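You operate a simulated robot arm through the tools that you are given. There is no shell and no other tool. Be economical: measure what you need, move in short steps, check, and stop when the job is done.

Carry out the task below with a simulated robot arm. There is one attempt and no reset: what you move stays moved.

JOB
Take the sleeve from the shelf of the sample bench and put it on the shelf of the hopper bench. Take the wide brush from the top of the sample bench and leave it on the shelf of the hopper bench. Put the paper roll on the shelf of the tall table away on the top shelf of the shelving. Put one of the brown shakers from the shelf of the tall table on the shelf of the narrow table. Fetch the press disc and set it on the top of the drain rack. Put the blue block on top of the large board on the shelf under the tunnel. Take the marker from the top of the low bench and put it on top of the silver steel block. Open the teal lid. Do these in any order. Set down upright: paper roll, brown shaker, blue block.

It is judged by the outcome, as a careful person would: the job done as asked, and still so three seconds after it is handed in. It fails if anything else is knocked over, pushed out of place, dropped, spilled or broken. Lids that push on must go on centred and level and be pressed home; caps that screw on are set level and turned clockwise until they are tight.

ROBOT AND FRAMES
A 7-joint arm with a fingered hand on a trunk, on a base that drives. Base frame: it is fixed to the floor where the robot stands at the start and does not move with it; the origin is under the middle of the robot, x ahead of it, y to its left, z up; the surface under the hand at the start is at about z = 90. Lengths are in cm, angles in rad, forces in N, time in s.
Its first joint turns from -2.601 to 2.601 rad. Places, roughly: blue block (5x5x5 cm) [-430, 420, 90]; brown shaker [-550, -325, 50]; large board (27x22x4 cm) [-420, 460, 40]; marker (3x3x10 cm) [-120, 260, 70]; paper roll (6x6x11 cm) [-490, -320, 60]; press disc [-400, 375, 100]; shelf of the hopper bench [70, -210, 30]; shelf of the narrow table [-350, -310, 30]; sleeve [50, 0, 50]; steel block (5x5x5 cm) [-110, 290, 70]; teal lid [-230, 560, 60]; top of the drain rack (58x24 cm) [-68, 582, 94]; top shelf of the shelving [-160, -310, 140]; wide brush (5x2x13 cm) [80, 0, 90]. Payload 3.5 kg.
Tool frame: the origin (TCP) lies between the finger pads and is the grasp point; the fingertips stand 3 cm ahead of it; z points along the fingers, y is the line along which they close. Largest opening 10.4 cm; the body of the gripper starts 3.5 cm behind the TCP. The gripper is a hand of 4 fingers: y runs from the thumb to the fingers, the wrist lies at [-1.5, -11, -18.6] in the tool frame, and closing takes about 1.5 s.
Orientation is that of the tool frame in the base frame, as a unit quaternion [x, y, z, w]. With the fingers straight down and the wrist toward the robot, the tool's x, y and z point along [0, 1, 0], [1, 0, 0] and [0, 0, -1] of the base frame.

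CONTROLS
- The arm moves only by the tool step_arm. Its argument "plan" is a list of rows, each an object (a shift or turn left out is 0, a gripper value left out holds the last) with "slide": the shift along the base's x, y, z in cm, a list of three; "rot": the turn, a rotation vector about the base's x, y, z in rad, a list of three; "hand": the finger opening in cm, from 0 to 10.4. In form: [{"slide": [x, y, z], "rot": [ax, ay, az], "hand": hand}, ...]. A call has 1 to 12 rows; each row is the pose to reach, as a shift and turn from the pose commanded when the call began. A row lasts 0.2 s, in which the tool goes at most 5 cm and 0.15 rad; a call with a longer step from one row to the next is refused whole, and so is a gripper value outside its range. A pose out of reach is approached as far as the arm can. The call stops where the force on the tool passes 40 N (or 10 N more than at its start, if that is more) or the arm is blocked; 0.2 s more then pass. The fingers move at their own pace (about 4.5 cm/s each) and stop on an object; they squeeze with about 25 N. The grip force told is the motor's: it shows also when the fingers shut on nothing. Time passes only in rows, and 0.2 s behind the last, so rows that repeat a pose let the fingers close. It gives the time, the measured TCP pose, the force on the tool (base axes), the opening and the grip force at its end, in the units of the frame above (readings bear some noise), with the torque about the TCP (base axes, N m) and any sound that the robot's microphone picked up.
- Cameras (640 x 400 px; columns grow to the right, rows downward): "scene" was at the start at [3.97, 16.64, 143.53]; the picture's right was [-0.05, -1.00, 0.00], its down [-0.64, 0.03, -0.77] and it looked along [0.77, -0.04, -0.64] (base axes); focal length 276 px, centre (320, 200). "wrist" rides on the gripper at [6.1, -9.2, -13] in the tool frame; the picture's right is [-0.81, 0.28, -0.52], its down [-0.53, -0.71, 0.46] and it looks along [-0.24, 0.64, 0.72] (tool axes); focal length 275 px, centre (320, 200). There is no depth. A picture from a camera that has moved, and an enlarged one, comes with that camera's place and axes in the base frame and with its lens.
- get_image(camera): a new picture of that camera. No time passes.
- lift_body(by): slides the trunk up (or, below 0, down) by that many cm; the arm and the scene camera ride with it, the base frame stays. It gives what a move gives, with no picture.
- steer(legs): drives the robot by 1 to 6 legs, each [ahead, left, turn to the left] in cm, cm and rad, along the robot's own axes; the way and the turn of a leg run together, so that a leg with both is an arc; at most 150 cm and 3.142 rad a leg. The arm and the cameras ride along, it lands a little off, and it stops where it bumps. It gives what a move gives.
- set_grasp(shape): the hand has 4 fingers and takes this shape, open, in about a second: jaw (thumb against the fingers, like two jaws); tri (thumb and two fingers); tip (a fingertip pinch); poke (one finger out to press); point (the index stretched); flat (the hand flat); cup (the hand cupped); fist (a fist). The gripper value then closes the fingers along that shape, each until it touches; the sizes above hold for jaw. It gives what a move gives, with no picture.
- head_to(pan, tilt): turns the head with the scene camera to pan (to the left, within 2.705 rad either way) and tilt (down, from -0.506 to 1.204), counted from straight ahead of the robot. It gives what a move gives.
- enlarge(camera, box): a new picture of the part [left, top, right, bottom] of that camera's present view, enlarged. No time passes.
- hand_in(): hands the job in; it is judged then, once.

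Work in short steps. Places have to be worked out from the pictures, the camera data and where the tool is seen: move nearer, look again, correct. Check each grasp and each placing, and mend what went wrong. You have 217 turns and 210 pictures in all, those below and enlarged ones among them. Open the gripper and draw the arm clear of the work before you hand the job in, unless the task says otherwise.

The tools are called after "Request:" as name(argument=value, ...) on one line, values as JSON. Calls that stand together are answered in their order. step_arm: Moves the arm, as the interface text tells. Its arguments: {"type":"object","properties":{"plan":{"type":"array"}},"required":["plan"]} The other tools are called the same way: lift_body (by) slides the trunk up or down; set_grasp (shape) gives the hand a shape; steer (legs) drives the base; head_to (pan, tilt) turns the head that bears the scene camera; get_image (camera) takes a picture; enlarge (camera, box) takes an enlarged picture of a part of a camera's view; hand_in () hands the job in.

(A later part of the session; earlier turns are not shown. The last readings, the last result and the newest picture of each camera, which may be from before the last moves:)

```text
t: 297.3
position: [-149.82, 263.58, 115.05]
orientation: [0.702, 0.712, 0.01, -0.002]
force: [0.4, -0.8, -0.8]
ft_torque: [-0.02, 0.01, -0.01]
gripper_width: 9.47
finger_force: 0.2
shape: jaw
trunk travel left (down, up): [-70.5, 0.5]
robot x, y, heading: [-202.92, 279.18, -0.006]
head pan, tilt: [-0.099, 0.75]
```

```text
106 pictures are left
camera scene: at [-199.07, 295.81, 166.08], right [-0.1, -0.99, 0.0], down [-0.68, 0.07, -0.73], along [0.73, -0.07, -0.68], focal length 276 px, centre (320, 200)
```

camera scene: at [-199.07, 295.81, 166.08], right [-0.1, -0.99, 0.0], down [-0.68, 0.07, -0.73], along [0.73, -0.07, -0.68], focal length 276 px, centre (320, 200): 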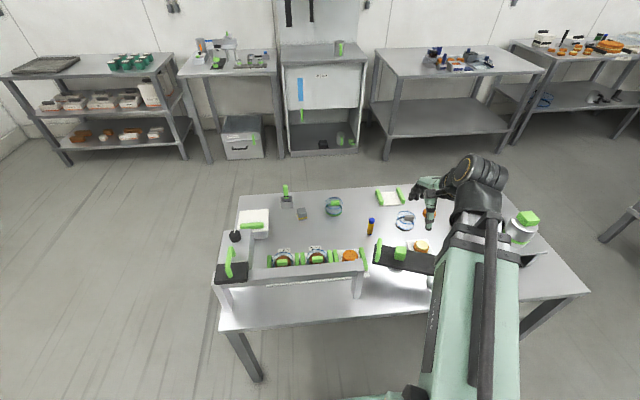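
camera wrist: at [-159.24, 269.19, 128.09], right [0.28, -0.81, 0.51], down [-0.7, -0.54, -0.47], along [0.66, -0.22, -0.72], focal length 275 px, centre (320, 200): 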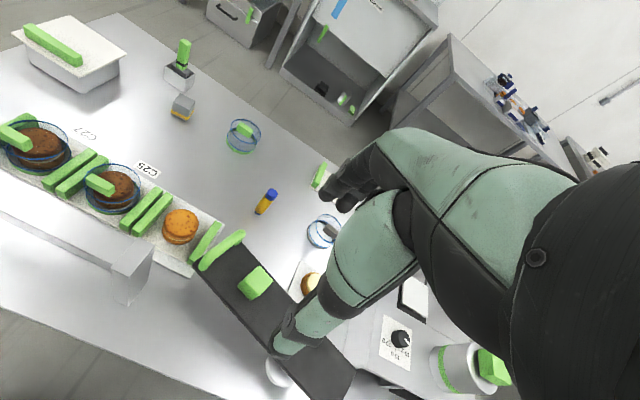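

Marker at [-119.5, 265.5], block top centre at [-106.5, 295]. I extend over the marker at z≈100.

Request:
step_arm(plan="[{\"slide\": [4.5, 0.3, -2]}, {\"slide\": [9, 0.6, -4]}, {\"slide\": [13.5, 0.9, -6]}, {\"slide\": [18, 1.2, -8]}, {\"slide\": [22.5, 1.5, -10]}, {\"slide\": [26.5, 1.8, -12.5]}, {\"slide\": [30.3, 2, -15]}, {\"slide\": [30.3, 2, -19]}], \"hand\": 6")

Request:
get_image(camera="wrist")

Request:
get_image(camera="scene")

```text
refused: the rows could not be read
```

```text
105 pictures are left
camera wrist: at [-159.33, 269.19, 128.12], right [0.28, -0.81, 0.51], down [-0.7, -0.54, -0.47], along [0.66, -0.22, -0.72], focal length 275 px, centre (320, 200)
```

wrist: 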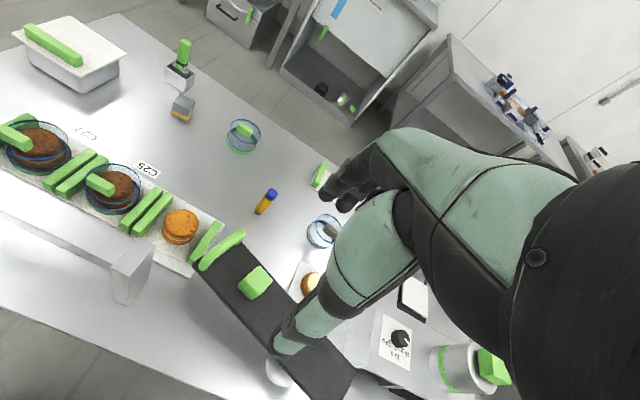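

```text
104 pictures are left
camera scene: at [-199.07, 295.81, 166.08], right [-0.1, -0.99, 0.0], down [-0.68, 0.07, -0.73], along [0.73, -0.07, -0.68], focal length 276 px, centre (320, 200)
```

scene: 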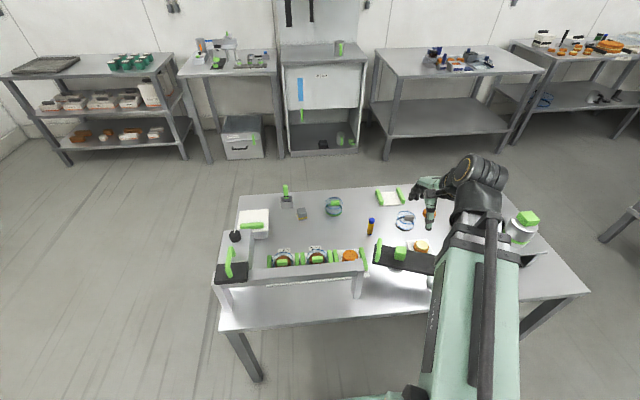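

The row format was wrong (hand must be inside a row); I resend.

Request:
step_arm(plan=[{"slide": [4.5, 0.3, -2], "hand": 6}, {"slide": [9, 0.6, -4]}, {"slide": [13.5, 0.9, -6]}, {"slide": [18, 1.2, -8]}, {"slide": [22.5, 1.5, -10]}, {"slide": [26.5, 1.8, -12.5]}, {"slide": [30.3, 2, -15]}, {"slide": [30.3, 2, -19]}])

Request:
get_image(camera="wrist")

Request:
get_image(camera="scene")

```text
t: 299.1
position: [-119.5, 265.63, 96.22]
orientation: [0.702, 0.713, 0.01, -0.001]
force: [0.3, 0.5, -0.2]
ft_torque: [-0.04, -0.04, 0.0]
gripper_width: 6.03
finger_force: 0.0
shape: jaw
trunk travel left (down, up): [-70.5, 0.5]
robot x, y, heading: [-202.7, 279.3, -0.005]
head pan, tilt: [-0.099, 0.75]
```

```text
103 pictures are left
camera wrist: at [-129.03, 271.21, 109.12], right [0.28, -0.81, 0.51], down [-0.7, -0.54, -0.47], along [0.66, -0.22, -0.72], focal length 275 px, centre (320, 200)
```

wrist: 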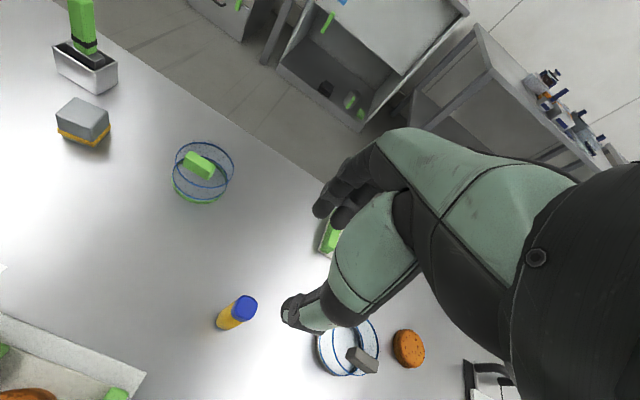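

```text
102 pictures are left
camera scene: at [-199.08, 295.81, 166.08], right [-0.1, -0.99, 0.0], down [-0.68, 0.07, -0.73], along [0.73, -0.07, -0.68], focal length 276 px, centre (320, 200)
```

scene: 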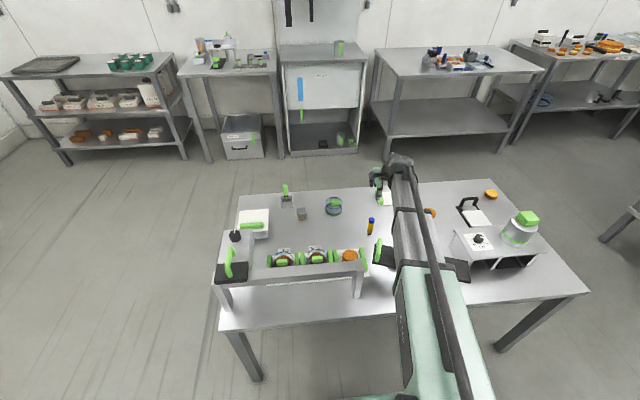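

Aligned with the cap. I descend part way and check clearance to the ramp handle.

Request:
step_arm(plan=[{"slide": [0, -0.3, -4.5]}, {"slide": [0, -0.3, -9]}, {"slide": [0, -0.3, -13]}])

Request:
get_image(camera="wrist")

Request:
enlarge(camera="scene", box=[340, 150, 460, 290])

```text
t: 299.9
position: [-119.49, 265.2, 82.87]
orientation: [0.702, 0.712, 0.011, 0.001]
force: [0.0, 0.6, -0.4]
ft_torque: [0.02, -0.01, 0.0]
gripper_width: 6.03
finger_force: 0.1
shape: jaw
trunk travel left (down, up): [-70.5, 0.5]
robot x, y, heading: [-202.55, 279.5, -0.004]
head pan, tilt: [-0.099, 0.75]
```

```text
101 pictures are left
camera wrist: at [-129.08, 270.8, 95.93], right [0.28, -0.81, 0.51], down [-0.7, -0.54, -0.47], along [0.66, -0.22, -0.72], focal length 275 px, centre (320, 200)
```

wrist: 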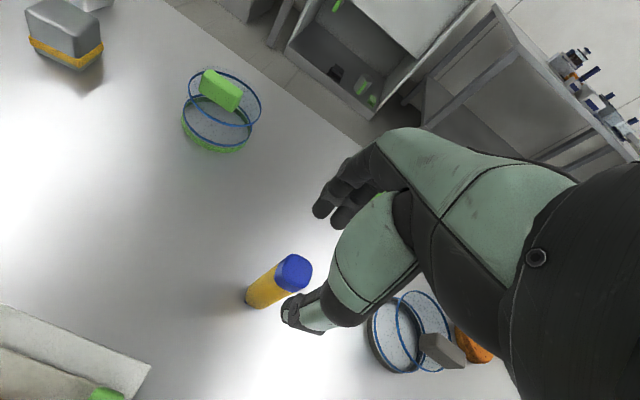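

```text
2.86 times, centred on (400, 220) of scene
camera zoom: at [-199.06, 295.8, 166.08], right [-0.1, -0.99, 0.0], down [-0.68, 0.07, -0.73], along [0.73, -0.07, -0.68], focal length 790 px, centre (91, 143)
```

zoom: 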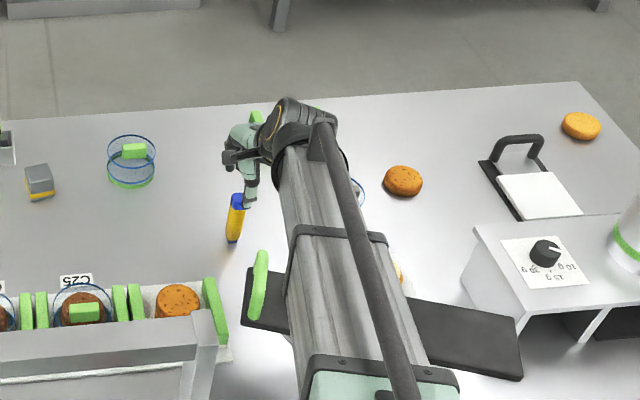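

Good clearance. I descend to z≈75 and close on the marker.

Request:
step_arm(plan=[{"slide": [-0.2, 0, -4]}, {"slide": [-0.2, 0, -7.6]}, {"slide": [-0.2, 0, -7.6], "hand": 0}, {"slide": [-0.2, 0, -7.6]}, {"slide": [-0.2, 0, -7.6]}, {"slide": [-0.2, 0, -7.6]}, {"slide": [-0.2, 0, -7.6]}, {"slide": [-0.2, 0, -7.6]}])

Request:
get_image(camera="wrist")

```text
t: 301.7
position: [-119.6, 265.27, 75.51]
orientation: [0.702, 0.712, 0.01, -0.002]
force: [-0.3, 0.1, 0.0]
ft_torque: [-0.04, -0.01, 0.0]
gripper_width: 1.87
finger_force: 24.6
shape: jaw
trunk travel left (down, up): [-70.5, 0.5]
robot x, y, heading: [-202.91, 279.34, 0.0]
head pan, tilt: [-0.099, 0.75]
```

```text
99 pictures are left
camera wrist: at [-129.09, 270.99, 88.47], right [0.28, -0.81, 0.51], down [-0.7, -0.54, -0.47], along [0.66, -0.22, -0.72], focal length 275 px, centre (320, 200)
```

wrist: 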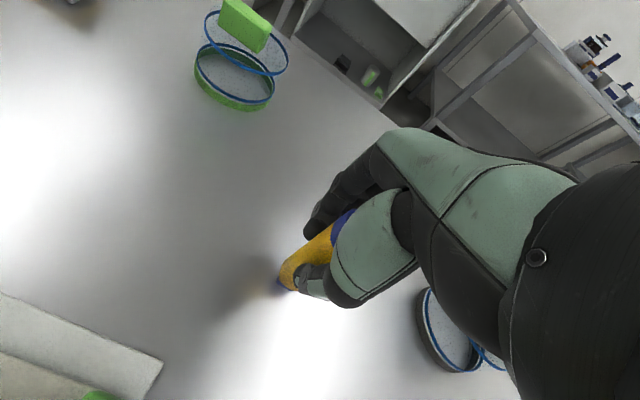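

Gripped. I lift to z≈100, then drive forward 8 cm to gain reach, and move toward the block.

Request:
step_arm(plan=[{"slide": [0, 0, 3]}, {"slide": [0, 0, 7]}, {"slide": [0, 0, 11.5]}, {"slide": [0, 0, 16]}, {"slide": [0, 0, 20.5]}, {"slide": [0, 0, 24.5]}])

Request:
steer(legs=[[8, 8, 0]])

Request:
get_image(camera="wrist")

```text
t: 303.1
position: [-119.77, 265.28, 99.82]
orientation: [0.702, 0.712, 0.01, -0.001]
force: [0.0, 0.0, -1.1]
ft_torque: [0.01, 0.01, 0.01]
gripper_width: 1.89
finger_force: 24.7
shape: jaw
trunk travel left (down, up): [-70.5, 0.5]
robot x, y, heading: [-203.23, 279.8, -0.006]
head pan, tilt: [-0.099, 0.75]
```

```text
t: 304.3
position: [-111.56, 273.46, 99.69]
orientation: [0.702, 0.713, 0.01, -0.002]
force: [0.0, 0.4, -1.3]
ft_torque: [-0.02, 0.01, 0.02]
gripper_width: 1.88
finger_force: 24.7
shape: jaw
trunk travel left (down, up): [-70.5, 0.5]
robot x, y, heading: [-194.74, 287.66, 0.005]
head pan, tilt: [-0.099, 0.75]
```

```text
98 pictures are left
camera wrist: at [-120.98, 279.09, 112.73], right [0.28, -0.81, 0.51], down [-0.7, -0.54, -0.47], along [0.66, -0.22, -0.72], focal length 275 px, centre (320, 200)
```

wrist: 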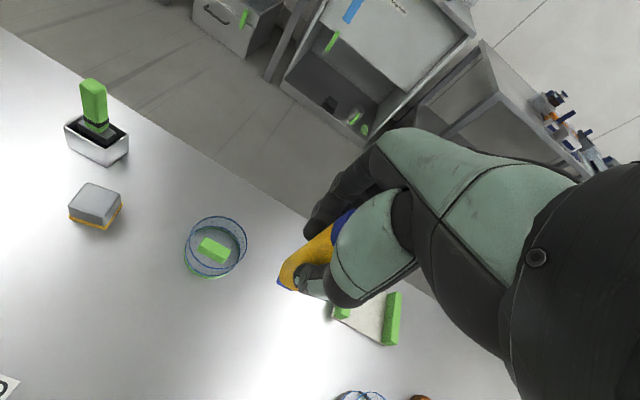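

Block top centre at about [-106.4, 294.1]. I move over it at height.

Request:
step_arm(plan=[{"slide": [1.2, 4.6, 0]}, {"slide": [2.4, 9.2, 0]}, {"slide": [3.6, 13.8, 0]}, {"slide": [4.6, 18, 0]}, {"slide": [5.2, 20.6, 0]}, {"slide": [5.2, 20.6, -4.5]}, {"slide": [5.2, 20.6, -9]}])

Request:
get_image(camera="wrist")

Request:
enlarge(camera="scene", box=[240, 150, 400, 260])

```text
t: 305.9
position: [-106.4, 294.02, 90.66]
orientation: [0.702, 0.712, 0.009, -0.001]
force: [-0.7, -0.2, -0.2]
ft_torque: [-0.01, -0.01, 0.01]
gripper_width: 1.88
finger_force: 25.4
shape: jaw
trunk travel left (down, up): [-70.5, 0.5]
robot x, y, heading: [-194.61, 287.6, 0.001]
head pan, tilt: [-0.099, 0.75]
```

```text
97 pictures are left
camera wrist: at [-115.9, 299.59, 103.73], right [0.28, -0.81, 0.51], down [-0.7, -0.54, -0.47], along [0.66, -0.22, -0.72], focal length 275 px, centre (320, 200)
```

wrist: 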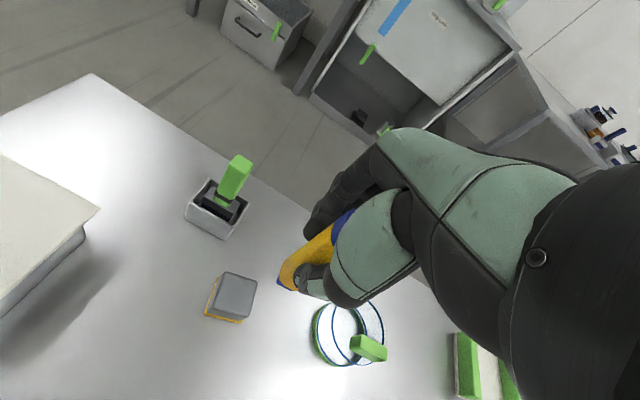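

```text
3.64 times, centred on (320, 205) of scene
camera zoom: at [-190.96, 303.82, 166.08], right [-0.1, -0.99, 0.0], down [-0.68, 0.07, -0.73], along [0.73, -0.07, -0.68], focal length 1005 px, centre (320, 182)
```

zoom: 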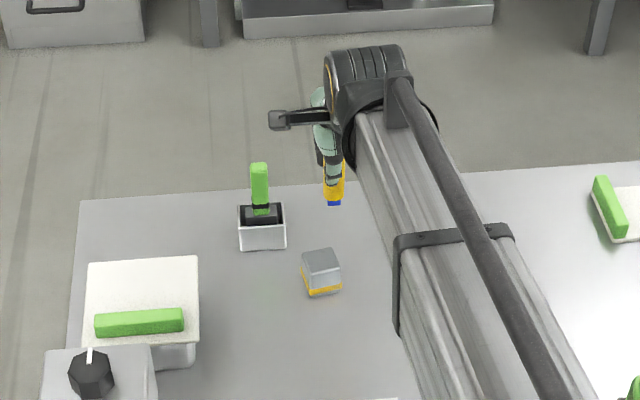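

Small correction (+0.5, +0.9), then lower slowly to contact expected near z≈80.

Request:
step_arm(plan=[{"slide": [0.5, 0.9, -4]}, {"slide": [0.5, 0.9, -8]}, {"slide": [0.5, 0.9, -9]}, {"slide": [0.5, 0.9, -9.4]}, {"slide": [0.5, 0.9, -9.8]}])

Request:
get_image(camera="wrist")

Request:
enlarge(camera="scene", box=[280, 170, 380, 250])

```text
t: 307.1
position: [-106.02, 294.87, 80.88]
orientation: [0.702, 0.713, 0.01, -0.001]
force: [-0.1, 0.7, 0.0]
ft_torque: [0.02, 0.0, 0.01]
gripper_width: 1.87
finger_force: 25.5
shape: jaw
trunk travel left (down, up): [-70.5, 0.5]
robot x, y, heading: [-194.32, 287.63, -0.005]
head pan, tilt: [-0.099, 0.75]
```

```text
95 pictures are left
camera wrist: at [-115.38, 300.51, 93.98], right [0.28, -0.81, 0.51], down [-0.7, -0.54, -0.47], along [0.66, -0.22, -0.72], focal length 275 px, centre (320, 200)
```

wrist: 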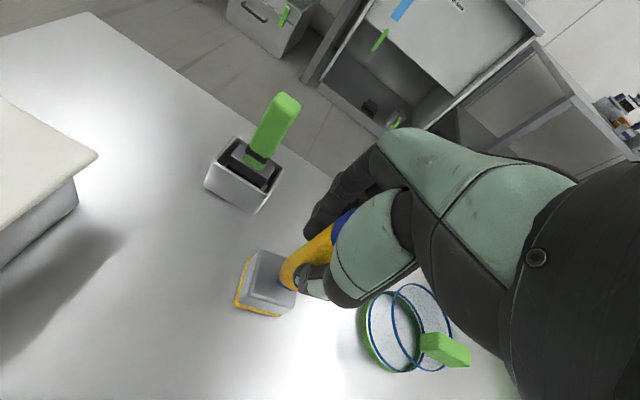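

```text
5.00 times, centred on (330, 210) of scene
camera zoom: at [-190.99, 303.82, 166.08], right [-0.1, -0.99, 0.0], down [-0.68, 0.07, -0.73], along [0.73, -0.07, -0.68], focal length 1382 px, centre (270, 150)
```

zoom: 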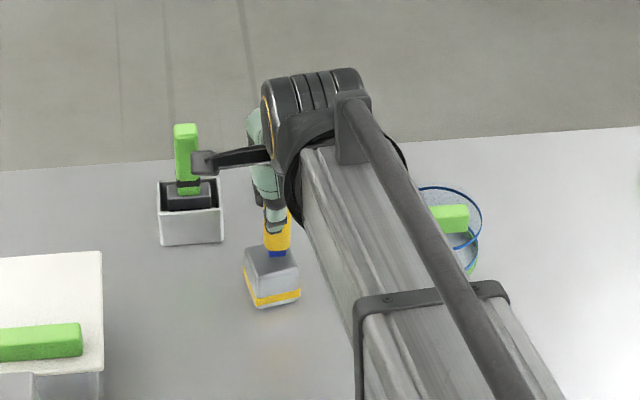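

I zoom the wrist view to check centring before contact.

Request:
enlarge(camera="wrist", box=[210, 220, 350, 330])

```text
3.64 times, centred on (280, 275) of wrist
camera zoom: at [-115.38, 300.51, 93.98], right [0.28, -0.81, 0.51], down [-0.7, -0.54, -0.47], along [0.66, -0.22, -0.72], focal length 1001 px, centre (466, -73)
```

zoom: 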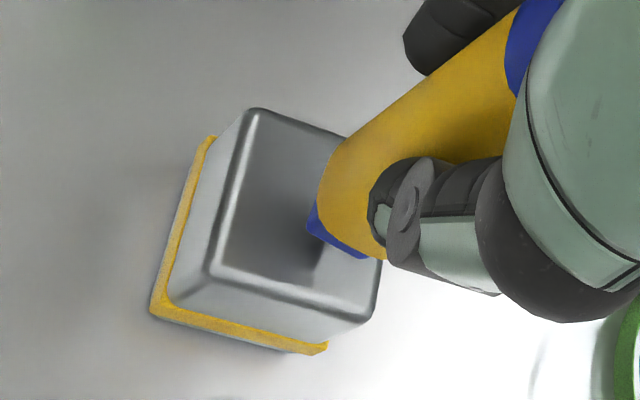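

Centred within half a cm. I apply +0.2/+0.4 and lower in small steps to contact.

Request:
step_arm(plan=[{"slide": [0.2, 0.4, -0.3]}, {"slide": [0.2, 0.4, -0.6]}, {"slide": [0.2, 0.4, -0.9]}, {"slide": [0.2, 0.4, -0.9]}])

```text
t: 308.1
position: [-105.74, 295.37, 80.02]
orientation: [0.701, 0.713, 0.01, -0.001]
force: [0.0, 0.1, -0.6]
ft_torque: [0.01, -0.02, -0.01]
gripper_width: 1.88
finger_force: 24.9
shape: jaw
trunk travel left (down, up): [-70.5, 0.5]
robot x, y, heading: [-194.54, 287.11, -0.003]
head pan, tilt: [-0.099, 0.75]
```

Request:
step_arm(plan=[{"slide": [0, 0, -0.3]}, {"slide": [0, 0, -0.6]}, {"slide": [0, 0, -0.6]}])

Request:
enlarge(camera="wrist", box=[210, 220, 350, 330])

```text
t: 308.9
position: [-105.86, 295.24, 79.82]
orientation: [0.701, 0.713, 0.012, 0.001]
force: [0.5, 0.7, 24.3]
ft_torque: [0.03, -0.08, -0.03]
gripper_width: 1.98
finger_force: 24.8
shape: jaw
trunk travel left (down, up): [-70.5, 0.5]
robot x, y, heading: [-194.86, 287.82, -0.001]
head pan, tilt: [-0.099, 0.75]
```

```text
3.64 times, centred on (280, 275) of wrist
camera zoom: at [-115.39, 300.93, 92.78], right [0.28, -0.81, 0.51], down [-0.7, -0.54, -0.48], along [0.66, -0.22, -0.72], focal length 1001 px, centre (466, -73)
```

zoom: 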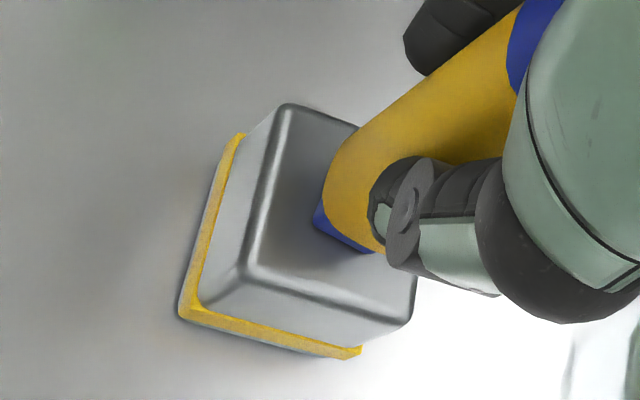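

Contact. I ease off slightly, open gently and lift away.

Request:
step_arm(plan=[{"slide": [0, 0, 0.25]}, {"slide": [0, 0, 0.25], "hand": 3}, {"slide": [0, 0, 0.25], "hand": 5.5}, {"slide": [0, 0, 0.25]}, {"slide": [0, 0, 3]}, {"slide": [0, 0, 7]}, {"slide": [0, 0, 11.5]}, {"slide": [0, 0, 16]}, {"slide": [0, 0, 20]}])

Request:
get_image(camera="wrist")

```text
t: 310.9
position: [-105.88, 295.34, 99.53]
orientation: [0.701, 0.713, 0.009, -0.001]
force: [0.2, -0.3, 0.5]
ft_torque: [0.0, -0.02, 0.01]
gripper_width: 5.45
finger_force: 0.1
shape: jaw
trunk travel left (down, up): [-70.5, 0.5]
robot x, y, heading: [-194.67, 287.82, -0.001]
head pan, tilt: [-0.099, 0.75]
```

```text
91 pictures are left
camera wrist: at [-115.24, 300.98, 112.46], right [0.28, -0.81, 0.51], down [-0.7, -0.54, -0.47], along [0.66, -0.22, -0.72], focal length 275 px, centre (320, 200)
```

wrist: 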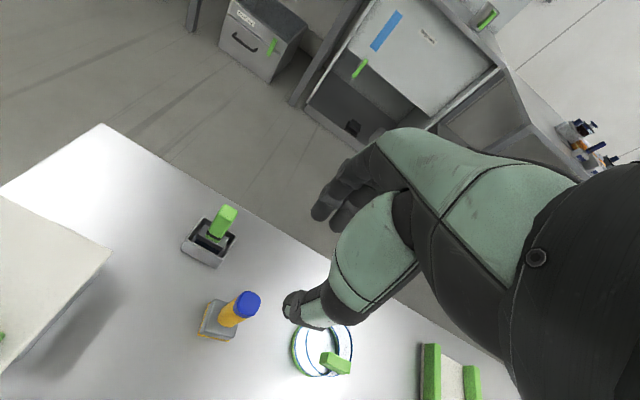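

The marker stands on the steel block. I back away and look to the north-west for the remaining jobs.

Request:
step_arm(plan=[{"slide": [-4, 0, 2]}, {"slide": [-8, -1, 4]}, {"slide": [-12, -2, 6]}, {"slide": [-16.5, -3, 6]}, {"slide": [-21, -4, 6]}, {"slide": [-25.5, -5, 6]}])

Request:
steer(legs=[[-40, 0, 0]])

Request:
head_to(pan=1.3, tilt=0.35)

Request:
get_image(camera="scene")

Request:
head_to(pan=2.4, tilt=0.4)

Request:
get_image(camera="scene")

```text
t: 312.3
position: [-131.27, 290.05, 105.56]
orientation: [0.701, 0.713, 0.011, 0.0]
force: [0.0, 0.3, 0.7]
ft_torque: [0.02, -0.01, 0.01]
gripper_width: 5.46
finger_force: 0.0
shape: jaw
trunk travel left (down, up): [-70.5, 0.5]
robot x, y, heading: [-194.55, 287.92, -0.003]
head pan, tilt: [-0.099, 0.75]
```

```text
t: 314.8
position: [-171.01, 290.17, 105.54]
orientation: [0.701, 0.713, 0.011, -0.001]
force: [0.0, 0.7, 0.0]
ft_torque: [0.0, 0.01, 0.02]
gripper_width: 5.44
finger_force: 0.2
shape: jaw
trunk travel left (down, up): [-70.5, 0.5]
robot x, y, heading: [-234.7, 287.86, -0.0]
head pan, tilt: [-0.099, 0.75]
```

```text
t: 316.3
position: [-171.1, 290.12, 105.42]
orientation: [0.702, 0.712, 0.01, -0.001]
force: [0.0, 0.6, -0.2]
ft_torque: [0.0, 0.02, 0.0]
gripper_width: 5.48
finger_force: 0.0
shape: jaw
trunk travel left (down, up): [-70.5, 0.5]
robot x, y, heading: [-234.86, 287.96, -0.0]
head pan, tilt: [1.3, 0.351]
```

```text
90 pictures are left
camera scene: at [-236.51, 313.71, 169.64], right [0.96, -0.27, 0.0], down [-0.09, -0.33, -0.94], along [0.25, 0.9, -0.34], focal length 276 px, centre (320, 200)
```

scene: 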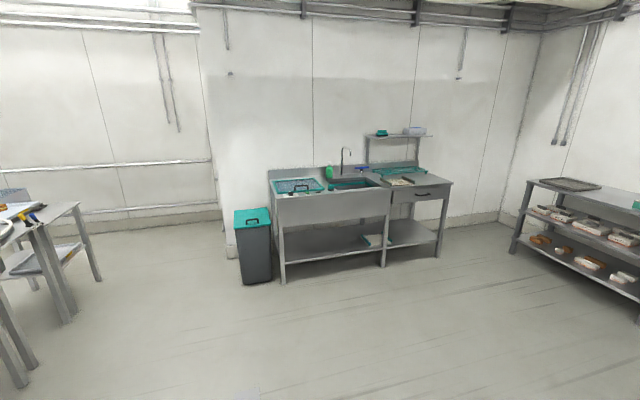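

```text
t: 317.7
position: [-170.96, 289.99, 105.44]
orientation: [0.702, 0.712, 0.009, 0.0]
force: [0.3, 0.7, 0.7]
ft_torque: [-0.04, 0.02, 0.01]
gripper_width: 5.45
finger_force: 0.1
shape: jaw
trunk travel left (down, up): [-70.5, 0.5]
robot x, y, heading: [-234.54, 287.73, 0.001]
head pan, tilt: [2.4, 0.4]
```

```text
89 pictures are left
camera scene: at [-245.84, 311.02, 169.19], right [0.68, 0.74, 0.0], down [0.29, -0.26, -0.92], along [-0.68, 0.62, -0.39], focal length 276 px, centre (320, 200)
```

scene: 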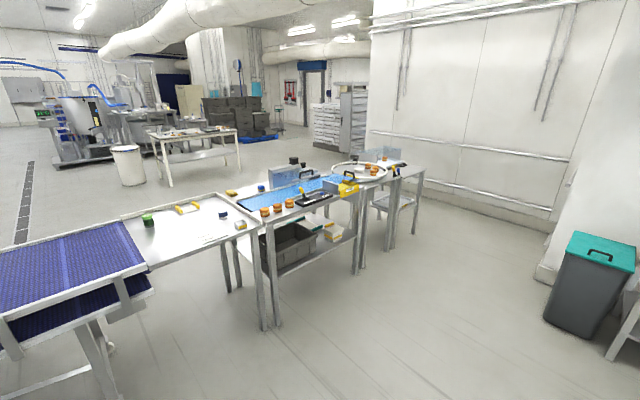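

The teal lid belongs to a bin by the sink. I turn to face +y and drive toward it.

Request:
steer(legs=[[0, 0, 1.571], [145, 0, 0]])

Request:
head_to(pan=0.0, tilt=0.65)

Request:
get_image(camera="scene")

```text
t: 328.7
position: [-245.45, 493.7, 105.5]
orientation: [-0.026, 1.0, 0.005, -0.008]
force: [-0.3, -0.7, -0.3]
ft_torque: [0.01, 0.0, 0.0]
gripper_width: 5.49
finger_force: 0.1
shape: jaw
trunk travel left (down, up): [-70.5, 0.5]
robot x, y, heading: [-240.66, 430.67, 1.6]
head pan, tilt: [2.4, 0.4]
```

```text
t: 330.9
position: [-245.37, 493.69, 105.47]
orientation: [-0.026, 1.0, 0.006, -0.008]
force: [-0.4, -0.4, 0.5]
ft_torque: [0.02, 0.03, 0.03]
gripper_width: 5.47
finger_force: 0.0
shape: jaw
trunk travel left (down, up): [-70.5, 0.5]
robot x, y, heading: [-240.45, 430.26, 1.606]
head pan, tilt: [0.0, 0.649]
```

```text
88 pictures are left
camera scene: at [-257.7, 433.97, 166.94], right [1.0, 0.03, 0.0], down [0.02, -0.6, -0.8], along [-0.03, 0.8, -0.6], focal length 276 px, centre (320, 200)
```

scene: 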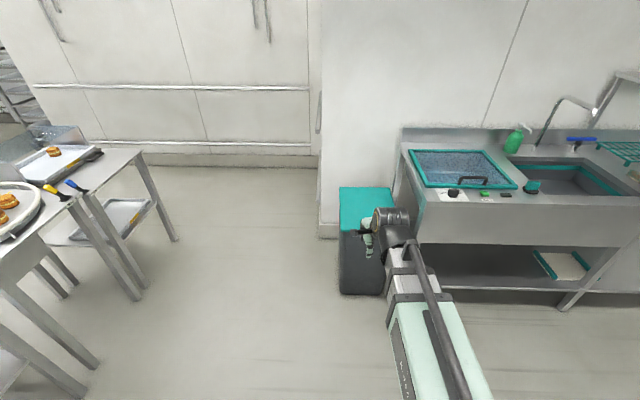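

I look at the bin lid with the wrist camera and a zoom.

Request:
get_image(camera="wrist")

Request:
enlarge(camera="scene", box=[310, 160, 450, 310])

```text
87 pictures are left
camera wrist: at [-250.86, 483.98, 118.52], right [0.8, 0.31, 0.51], down [0.56, -0.68, -0.47], along [0.2, 0.67, -0.72], focal length 275 px, centre (320, 200)
```

wrist: 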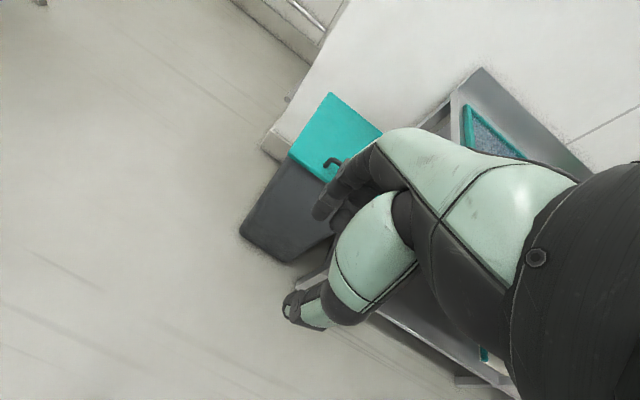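

```text
2.67 times, centred on (380, 235) of scene
camera zoom: at [-257.7, 433.97, 166.94], right [1.0, 0.03, 0.0], down [0.02, -0.6, -0.8], along [-0.03, 0.8, -0.6], focal length 737 px, centre (160, 107)
```

zoom: 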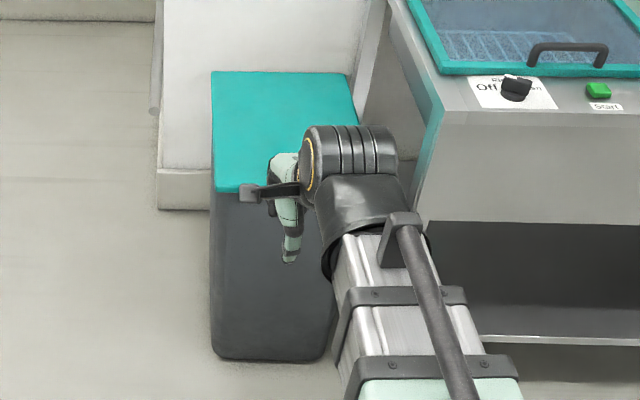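

The bin lid spans x -251…-215, y 545…589, z≈62, with a black handle near the front at ≈[-236, 551]; hinge at the back. I lower the trunk a bit, drive closer and look.

Request:
lift_body(by=-16)

Request:
steer(legs=[[33, 0, -0.035]])

Request:
get_image(camera="wrist")

Request:
head_to(pan=-0.1, tilt=0.8)

Request:
get_image(camera="scene")

```text
t: 332.7
position: [-245.35, 493.77, 89.4]
orientation: [-0.026, 1.0, 0.007, -0.008]
force: [0.1, -0.7, 0.4]
ft_torque: [0.0, 0.0, 0.01]
gripper_width: 5.48
finger_force: 0.1
shape: jaw
trunk travel left (down, up): [-54.5, 16.5]
robot x, y, heading: [-240.29, 430.17, 1.604]
head pan, tilt: [0.0, 0.649]
```

```text
t: 334.9
position: [-243.76, 526.72, 89.47]
orientation: [-0.009, 1.0, 0.006, -0.007]
force: [-0.1, 0.1, 0.7]
ft_torque: [-0.02, 0.0, 0.01]
gripper_width: 5.49
finger_force: 0.1
shape: jaw
trunk travel left (down, up): [-54.5, 16.5]
robot x, y, heading: [-241.24, 463.07, 1.574]
head pan, tilt: [0.0, 0.649]
```

```text
85 pictures are left
camera wrist: at [-249.56, 517.08, 102.5], right [0.81, 0.28, 0.51], down [0.54, -0.7, -0.47], along [0.22, 0.66, -0.72], focal length 275 px, centre (320, 200)
```

wrist: 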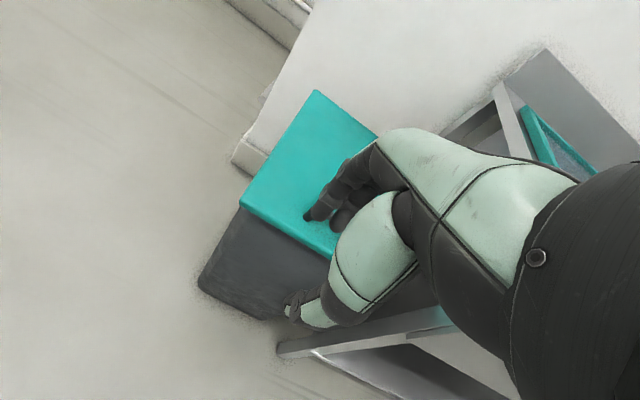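

```text
t: 335.6
position: [-243.72, 526.77, 89.51]
orientation: [-0.009, 1.0, 0.006, -0.008]
force: [-0.8, 0.4, 0.5]
ft_torque: [-0.01, 0.02, 0.01]
gripper_width: 5.46
finger_force: 0.1
shape: jaw
trunk travel left (down, up): [-54.5, 16.5]
robot x, y, heading: [-241.25, 462.68, 1.573]
head pan, tilt: [-0.099, 0.799]
```

```text
84 pictures are left
camera scene: at [-257.33, 466.66, 149.68], right [1.0, -0.1, 0.0], down [-0.07, -0.71, -0.7], along [0.07, 0.69, -0.72], focal length 276 px, centre (320, 200)
```

scene: 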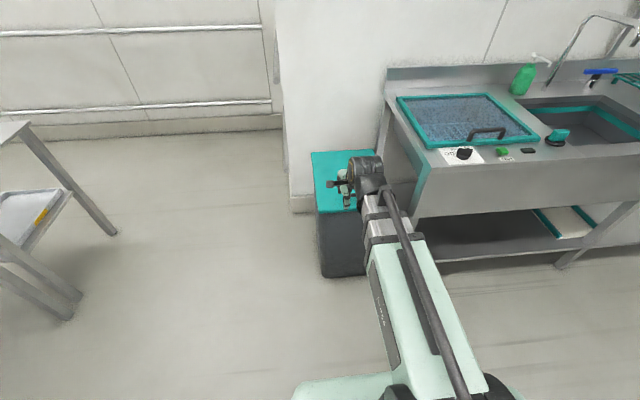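

The hand hides the handle; I swing it 18 cm left to see it.

Request:
step_arm(plan=[{"slide": [-4.5, 0, 0]}, {"slide": [-9, 0, 0]}, {"slide": [-13.5, 0, 0]}, {"slide": [-18, 0, 0]}])

Request:
enlarge(camera="scene", box=[280, 120, 400, 290])

Request:
get_image(camera="wrist")

```text
t: 336.6
position: [-261.73, 526.97, 89.72]
orientation: [-0.008, 1.0, 0.007, -0.008]
force: [-0.8, -0.1, 0.0]
ft_torque: [-0.01, 0.01, 0.0]
gripper_width: 5.44
finger_force: 0.1
shape: jaw
trunk travel left (down, up): [-54.5, 16.5]
robot x, y, heading: [-241.21, 462.97, 1.575]
head pan, tilt: [-0.099, 0.799]
```

```text
2.35 times, centred on (340, 205) of scene
camera zoom: at [-257.34, 466.67, 149.67], right [0.99, -0.1, 0.0], down [-0.07, -0.71, -0.7], along [0.07, 0.69, -0.72], focal length 650 px, centre (273, 188)
```

zoom: 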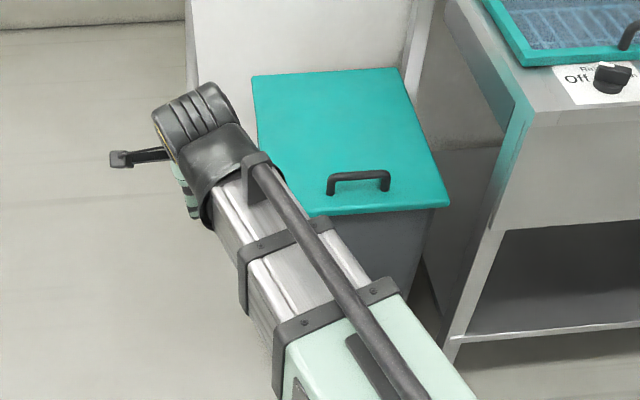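

```text
82 pictures are left
camera wrist: at [-267.55, 517.28, 102.74], right [0.81, 0.28, 0.51], down [0.54, -0.7, -0.47], along [0.22, 0.66, -0.72], focal length 275 px, centre (320, 200)
```

wrist: 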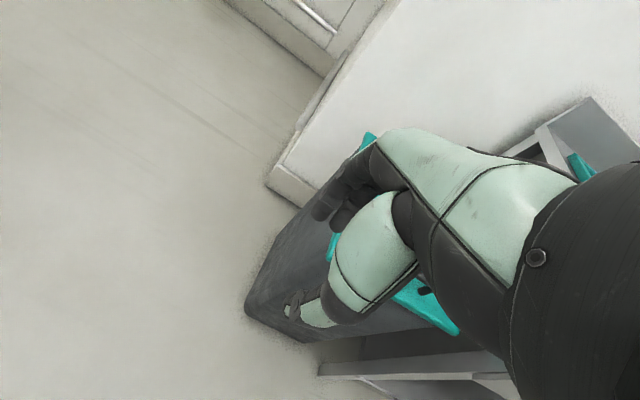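

Handle bar is at ≈[-233, 549], top z≈66, ~11 cm wide along x. I drive 25 cm closer (tool stays high) and place the hand above the handle.

Request:
steer(legs=[[24, 0, 0]])

Request:
step_arm(plan=[{"slide": [4.8, 0, 0], "hand": 5}, {"slide": [9.6, 0, 0]}, {"slide": [14.4, 0, 0]}, {"slide": [19.2, 0, 0]}, {"slide": [24, 0, 0]}, {"slide": [28.5, 0, 0]}, {"slide": [28.5, 0, -4.5]}, {"slide": [28.5, -0.5, -9]}, {"slide": [28.5, -1, -13.5]}])

Request:
get_image(camera="wrist")

Request:
get_image(camera="scene")

```text
t: 338.4
position: [-261.48, 550.75, 89.75]
orientation: [-0.007, 1.0, 0.006, -0.008]
force: [-0.1, -0.2, 0.5]
ft_torque: [0.03, 0.0, -0.01]
gripper_width: 5.47
finger_force: 0.1
shape: jaw
trunk travel left (down, up): [-54.5, 16.5]
robot x, y, heading: [-241.31, 486.81, 1.566]
head pan, tilt: [-0.099, 0.799]
```

```text
t: 340.4
position: [-233.07, 549.68, 76.36]
orientation: [-0.008, 1.0, 0.007, -0.009]
force: [-0.9, -0.1, -0.4]
ft_torque: [-0.02, 0.02, 0.0]
gripper_width: 5.03
finger_force: 0.1
shape: jaw
trunk travel left (down, up): [-54.5, 16.5]
robot x, y, heading: [-241.08, 486.94, 1.568]
head pan, tilt: [-0.099, 0.799]
```

```text
81 pictures are left
camera wrist: at [-238.85, 540.1, 89.36], right [0.81, 0.28, 0.51], down [0.54, -0.7, -0.47], along [0.22, 0.66, -0.72], focal length 275 px, centre (320, 200)
```

wrist: 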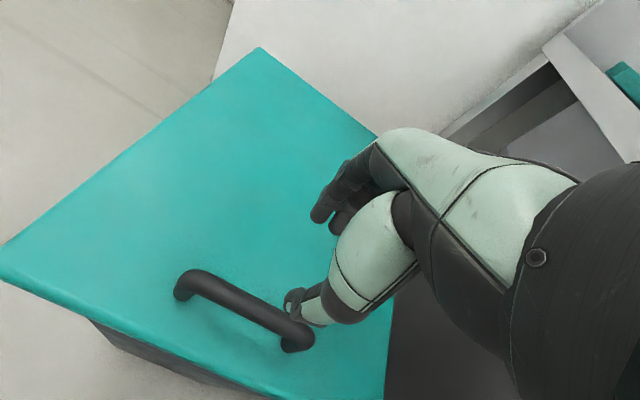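

```text
80 pictures are left
camera scene: at [-257.29, 490.54, 149.68], right [0.99, -0.1, 0.0], down [-0.07, -0.71, -0.7], along [0.07, 0.69, -0.72], focal length 276 px, centre (320, 200)
```

scene: 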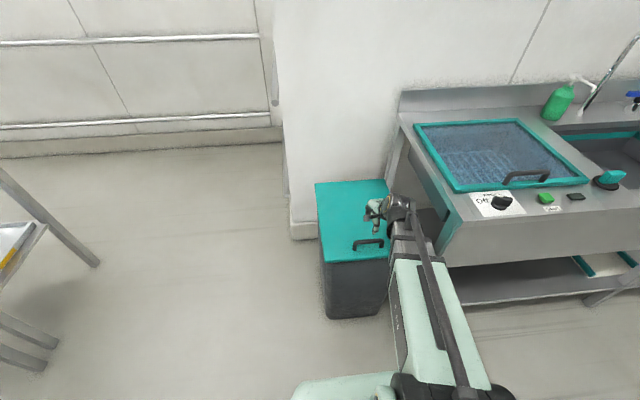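

Bar centre is [-234, 547.5]. I shift -2.2 in y, descend to z≈66.3 and close.

Request:
step_arm(plan=[{"slide": [-0.9, -2.2, 0]}, {"slide": [-0.9, -2.2, -4.5]}, {"slide": [-0.9, -2.2, -8]}, {"slide": [-0.9, -2.2, -10]}, {"slide": [-0.9, -2.2, -10], "hand": 0}, {"slide": [-0.9, -2.2, -10]}, {"slide": [-0.9, -2.2, -10]}, {"slide": [-0.9, -2.2, -10]}, {"slide": [-0.9, -2.2, -10]}, {"slide": [-0.9, -2.2, -10]}])

Request:
get_image(camera="wrist")

```text
t: 341.3
position: [-233.98, 547.56, 67.6]
orientation: [-0.005, 1.0, 0.013, -0.008]
force: [0.0, -1.1, 25.7]
ft_torque: [-1.03, 0.1, 0.02]
gripper_width: 5.13
finger_force: 0.1
shape: jaw
trunk travel left (down, up): [-54.5, 16.5]
robot x, y, heading: [-240.84, 486.84, 1.571]
head pan, tilt: [-0.099, 0.799]
stopped in row 4: the force on the tool passed its limit at 61 N (the readings are from after the stop); the commanded pose is now the measured one
```

```text
79 pictures are left
camera wrist: at [-239.81, 537.86, 80.5], right [0.82, 0.27, 0.51], down [0.53, -0.7, -0.48], along [0.22, 0.67, -0.71], focal length 275 px, centre (320, 200)
```

wrist: 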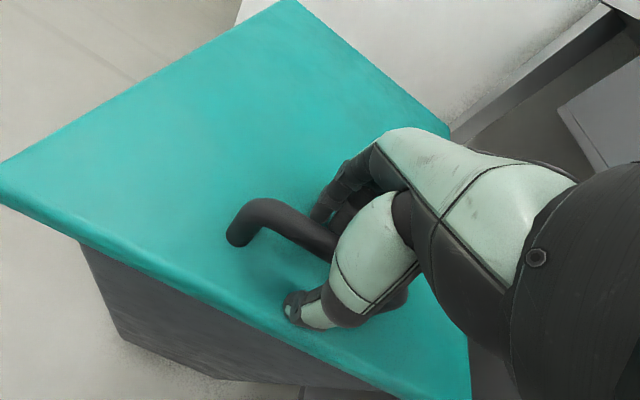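

The fingertips touched the lid (surface ≈64.5). I raise 0.5 cm and close on the bar.

Request:
step_arm(plan=[{"slide": [0, 0, 0.5]}, {"slide": [0, 0, 0.6], "hand": 0}, {"slide": [0, 0, 0.6]}, {"slide": [0, 0, 0.6]}, {"slide": [0, 0, 0.6]}, {"slide": [0, 0, 0.6]}, {"slide": [0, 0, 0.6]}])

Request:
get_image(camera="wrist")

```text
t: 342.9
position: [-234.06, 547.5, 67.95]
orientation: [-0.006, 1.0, 0.011, -0.008]
force: [-0.3, -9.6, -2.8]
ft_torque: [0.06, 0.02, -0.03]
gripper_width: 0.04
finger_force: 25.3
shape: jaw
trunk travel left (down, up): [-54.5, 16.5]
robot x, y, heading: [-241.1, 487.09, 1.567]
head pan, tilt: [-0.099, 0.799]
```

```text
78 pictures are left
camera wrist: at [-239.79, 537.81, 80.92], right [0.82, 0.27, 0.51], down [0.53, -0.7, -0.48], along [0.22, 0.66, -0.71], focal length 275 px, centre (320, 200)
```

wrist: 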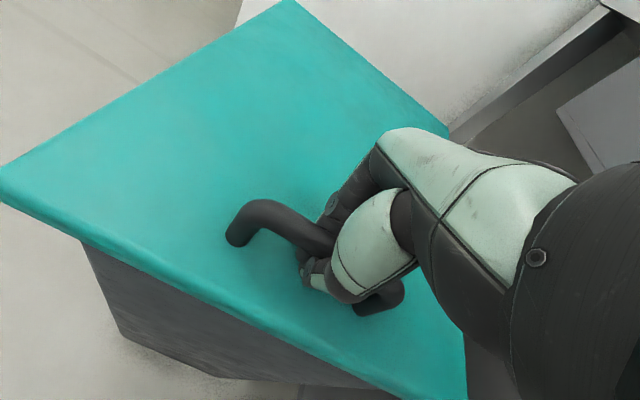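

The fingertips seem to have closed beneath the bar, hooking it. I try lifting along the hinge arc and check.

Request:
step_arm(plan=[{"slide": [0, 0, 1.5]}, {"slide": [0, 0.3, 3.5]}, {"slide": [0, 0.8, 6]}, {"slide": [0, 2, 9.5]}])

Request:
get_image(camera="wrist")

Request:
get_image(camera="scene")

```text
t: 343.9
position: [-234.01, 549.63, 77.26]
orientation: [-0.006, 1.0, 0.011, -0.008]
force: [-0.7, 2.4, -5.0]
ft_torque: [-0.01, -0.02, -0.04]
gripper_width: 0.01
finger_force: 25.2
shape: jaw
trunk travel left (down, up): [-54.5, 16.5]
robot x, y, heading: [-240.67, 486.83, 1.568]
head pan, tilt: [-0.099, 0.799]
```

```text
77 pictures are left
camera wrist: at [-239.8, 539.99, 90.23], right [0.82, 0.27, 0.51], down [0.53, -0.7, -0.48], along [0.22, 0.66, -0.71], focal length 275 px, centre (320, 200)
```

wrist: 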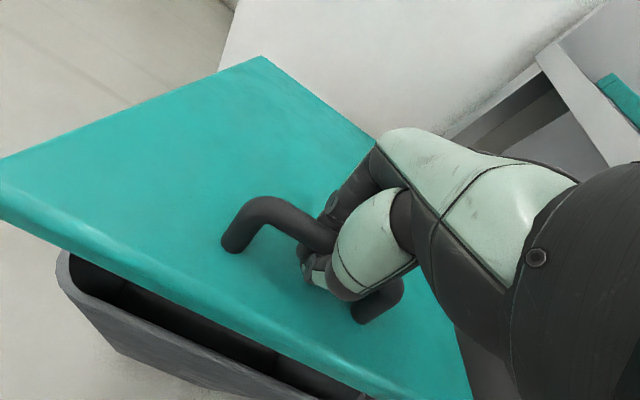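

```text
76 pictures are left
camera scene: at [-257.28, 490.63, 149.67], right [0.99, -0.1, 0.0], down [-0.07, -0.71, -0.7], along [0.07, 0.69, -0.72], focal length 276 px, centre (320, 200)
```

scene: 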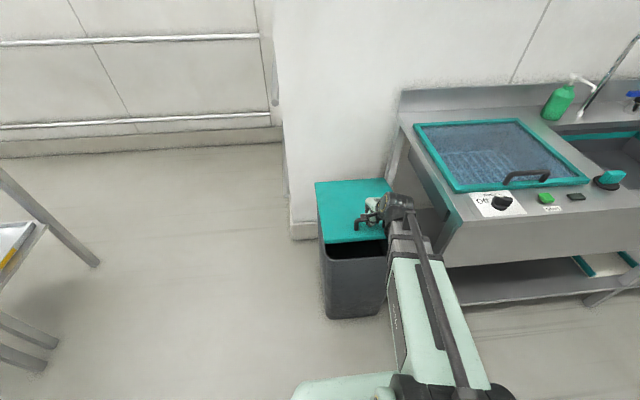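

Lid is opening (~14°). I continue along the arc to ~45°.

Request:
step_arm(plan=[{"slide": [0, 1.6, 4]}, {"slide": [0, 3.2, 7]}, {"slide": [0, 5.1, 9.9]}, {"slide": [0, 7.2, 12.7]}, {"slide": [0, 9.6, 15.2]}, {"slide": [0, 12.2, 17.4]}])

Request:
get_image(camera="wrist")

Request:
get_image(camera="scene")

```text
t: 345.2
position: [-233.95, 560.43, 92.78]
orientation: [-0.007, 1.0, 0.007, -0.008]
force: [2.8, 20.1, -24.6]
ft_torque: [-0.27, -0.04, -0.07]
gripper_width: 0.0
finger_force: 24.7
shape: jaw
trunk travel left (down, up): [-54.5, 16.5]
robot x, y, heading: [-240.7, 486.95, 1.568]
head pan, tilt: [-0.099, 0.799]
stopped in row 6: the force on the tool passed its limit at 41 N (the readings are from after the stop); the commanded pose is now the measured one
```

```text
75 pictures are left
camera wrist: at [-239.82, 550.81, 105.76], right [0.81, 0.28, 0.51], down [0.53, -0.7, -0.47], along [0.22, 0.66, -0.72], focal length 275 px, centre (320, 200)
```

wrist: 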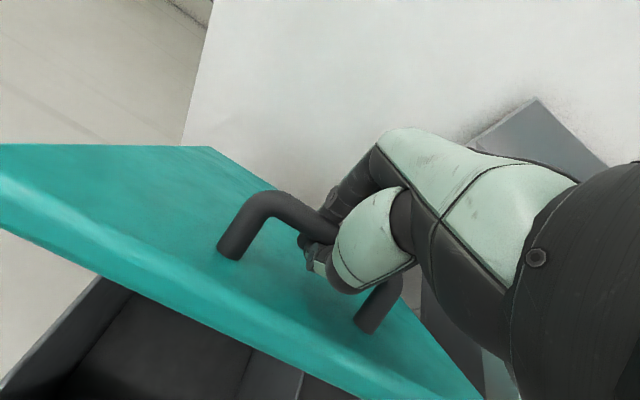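

```text
74 pictures are left
camera scene: at [-257.25, 491.05, 149.66], right [0.99, -0.1, 0.0], down [-0.07, -0.72, -0.69], along [0.07, 0.69, -0.72], focal length 276 px, centre (320, 200)
```

scene: 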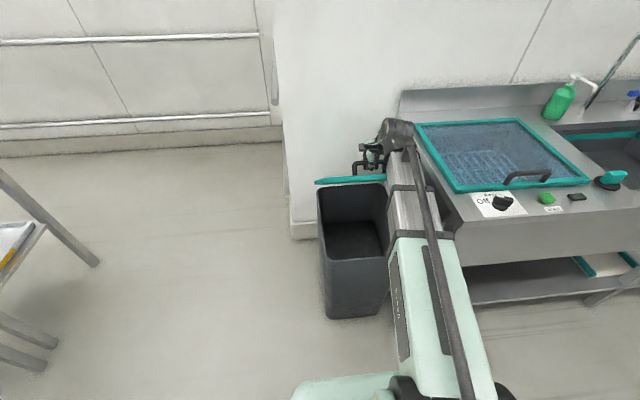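

Lid at ~41°, with radial pull; I adjust the arc inward and continue to ~60°.

Request:
step_arm(plan=[{"slide": [0, 0.6, -0.9]}, {"slide": [0, 1.8, 0.1]}, {"slide": [0, 3.3, 1.1]}, {"slide": [0, 6.2, 2.8]}, {"slide": [0, 9.2, 4.2]}, {"slide": [0, 12.4, 5.4]}])

Request:
get_image(camera="wrist")

Request:
enlarge(camera="scene", box=[290, 80, 440, 210])

```text
t: 346.6
position: [-234.13, 572.37, 98.51]
orientation: [-0.006, 1.0, 0.01, -0.009]
force: [0.2, -0.5, -0.6]
ft_torque: [0.02, 0.02, -0.01]
gripper_width: 0.06
finger_force: 24.7
shape: jaw
trunk travel left (down, up): [-54.5, 16.5]
robot x, y, heading: [-240.92, 486.65, 1.569]
head pan, tilt: [-0.099, 0.799]
```

```text
73 pictures are left
camera wrist: at [-239.93, 562.81, 111.46], right [0.82, 0.27, 0.51], down [0.53, -0.7, -0.48], along [0.22, 0.66, -0.72], focal length 275 px, centre (320, 200)
```

wrist: 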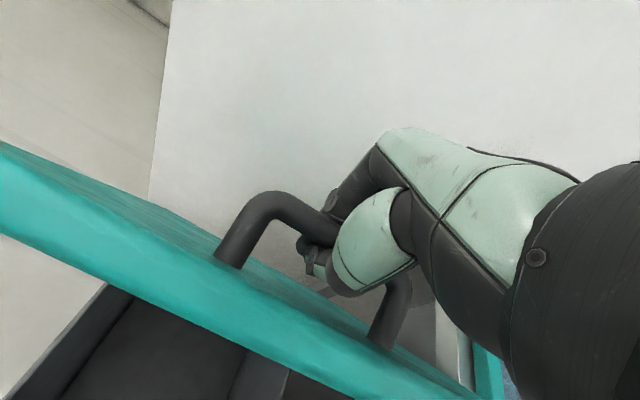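

```text
3.08 times, centred on (365, 145) of scene
camera zoom: at [-257.29, 490.56, 149.68], right [0.99, -0.1, 0.0], down [-0.07, -0.71, -0.7], along [0.07, 0.69, -0.72], focal length 850 px, centre (182, 369)
```

zoom: 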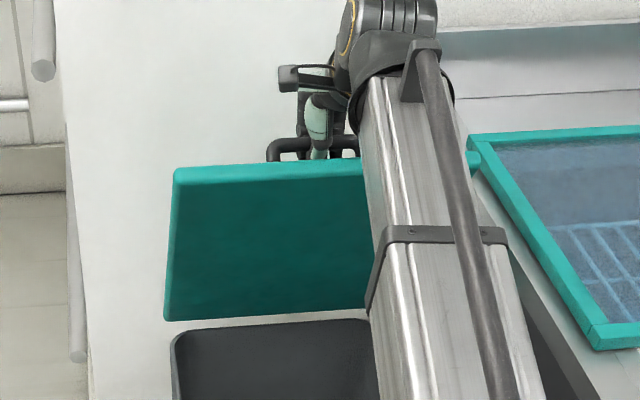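

Lid at ~62° and force is near zero. I continue toward ~75°.

Request:
step_arm(plan=[{"slide": [0, 2, 0.7]}, {"slide": [0, 4, 1.3]}, {"slide": [0, 6, 1.8]}, {"slide": [0, 8, 2.1]}, {"slide": [0, 10, 2.2]}])

Request:
get_image(camera="wrist")

Request:
enlarge(camera="scene", box=[290, 80, 440, 210])

```text
t: 347.8
position: [-234.02, 582.55, 100.58]
orientation: [-0.006, 1.0, 0.009, -0.007]
force: [-2.3, 0.0, -7.8]
ft_torque: [0.02, -0.04, -0.04]
gripper_width: 0.06
finger_force: 25.0
shape: jaw
trunk travel left (down, up): [-54.5, 16.5]
robot x, y, heading: [-241.3, 486.69, 1.57]
head pan, tilt: [-0.099, 0.799]
```

```text
71 pictures are left
camera wrist: at [-239.87, 572.85, 113.69], right [0.81, 0.28, 0.51], down [0.53, -0.7, -0.48], along [0.22, 0.66, -0.72], focal length 275 px, centre (320, 200)
```

wrist: 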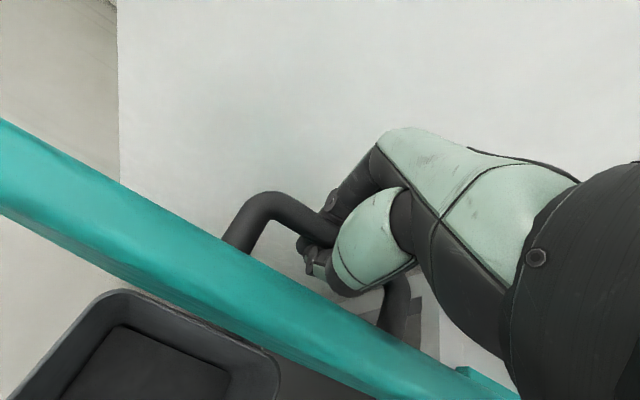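

```text
3.08 times, centred on (365, 145) of scene
camera zoom: at [-257.32, 490.65, 149.68], right [0.99, -0.1, 0.0], down [-0.07, -0.71, -0.7], along [0.07, 0.69, -0.72], focal length 850 px, centre (182, 369)
```

zoom: 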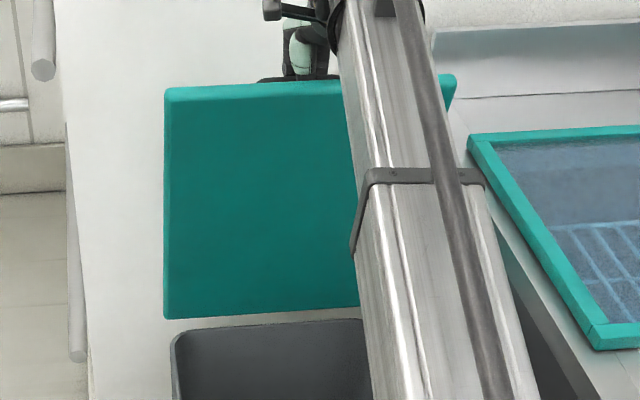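

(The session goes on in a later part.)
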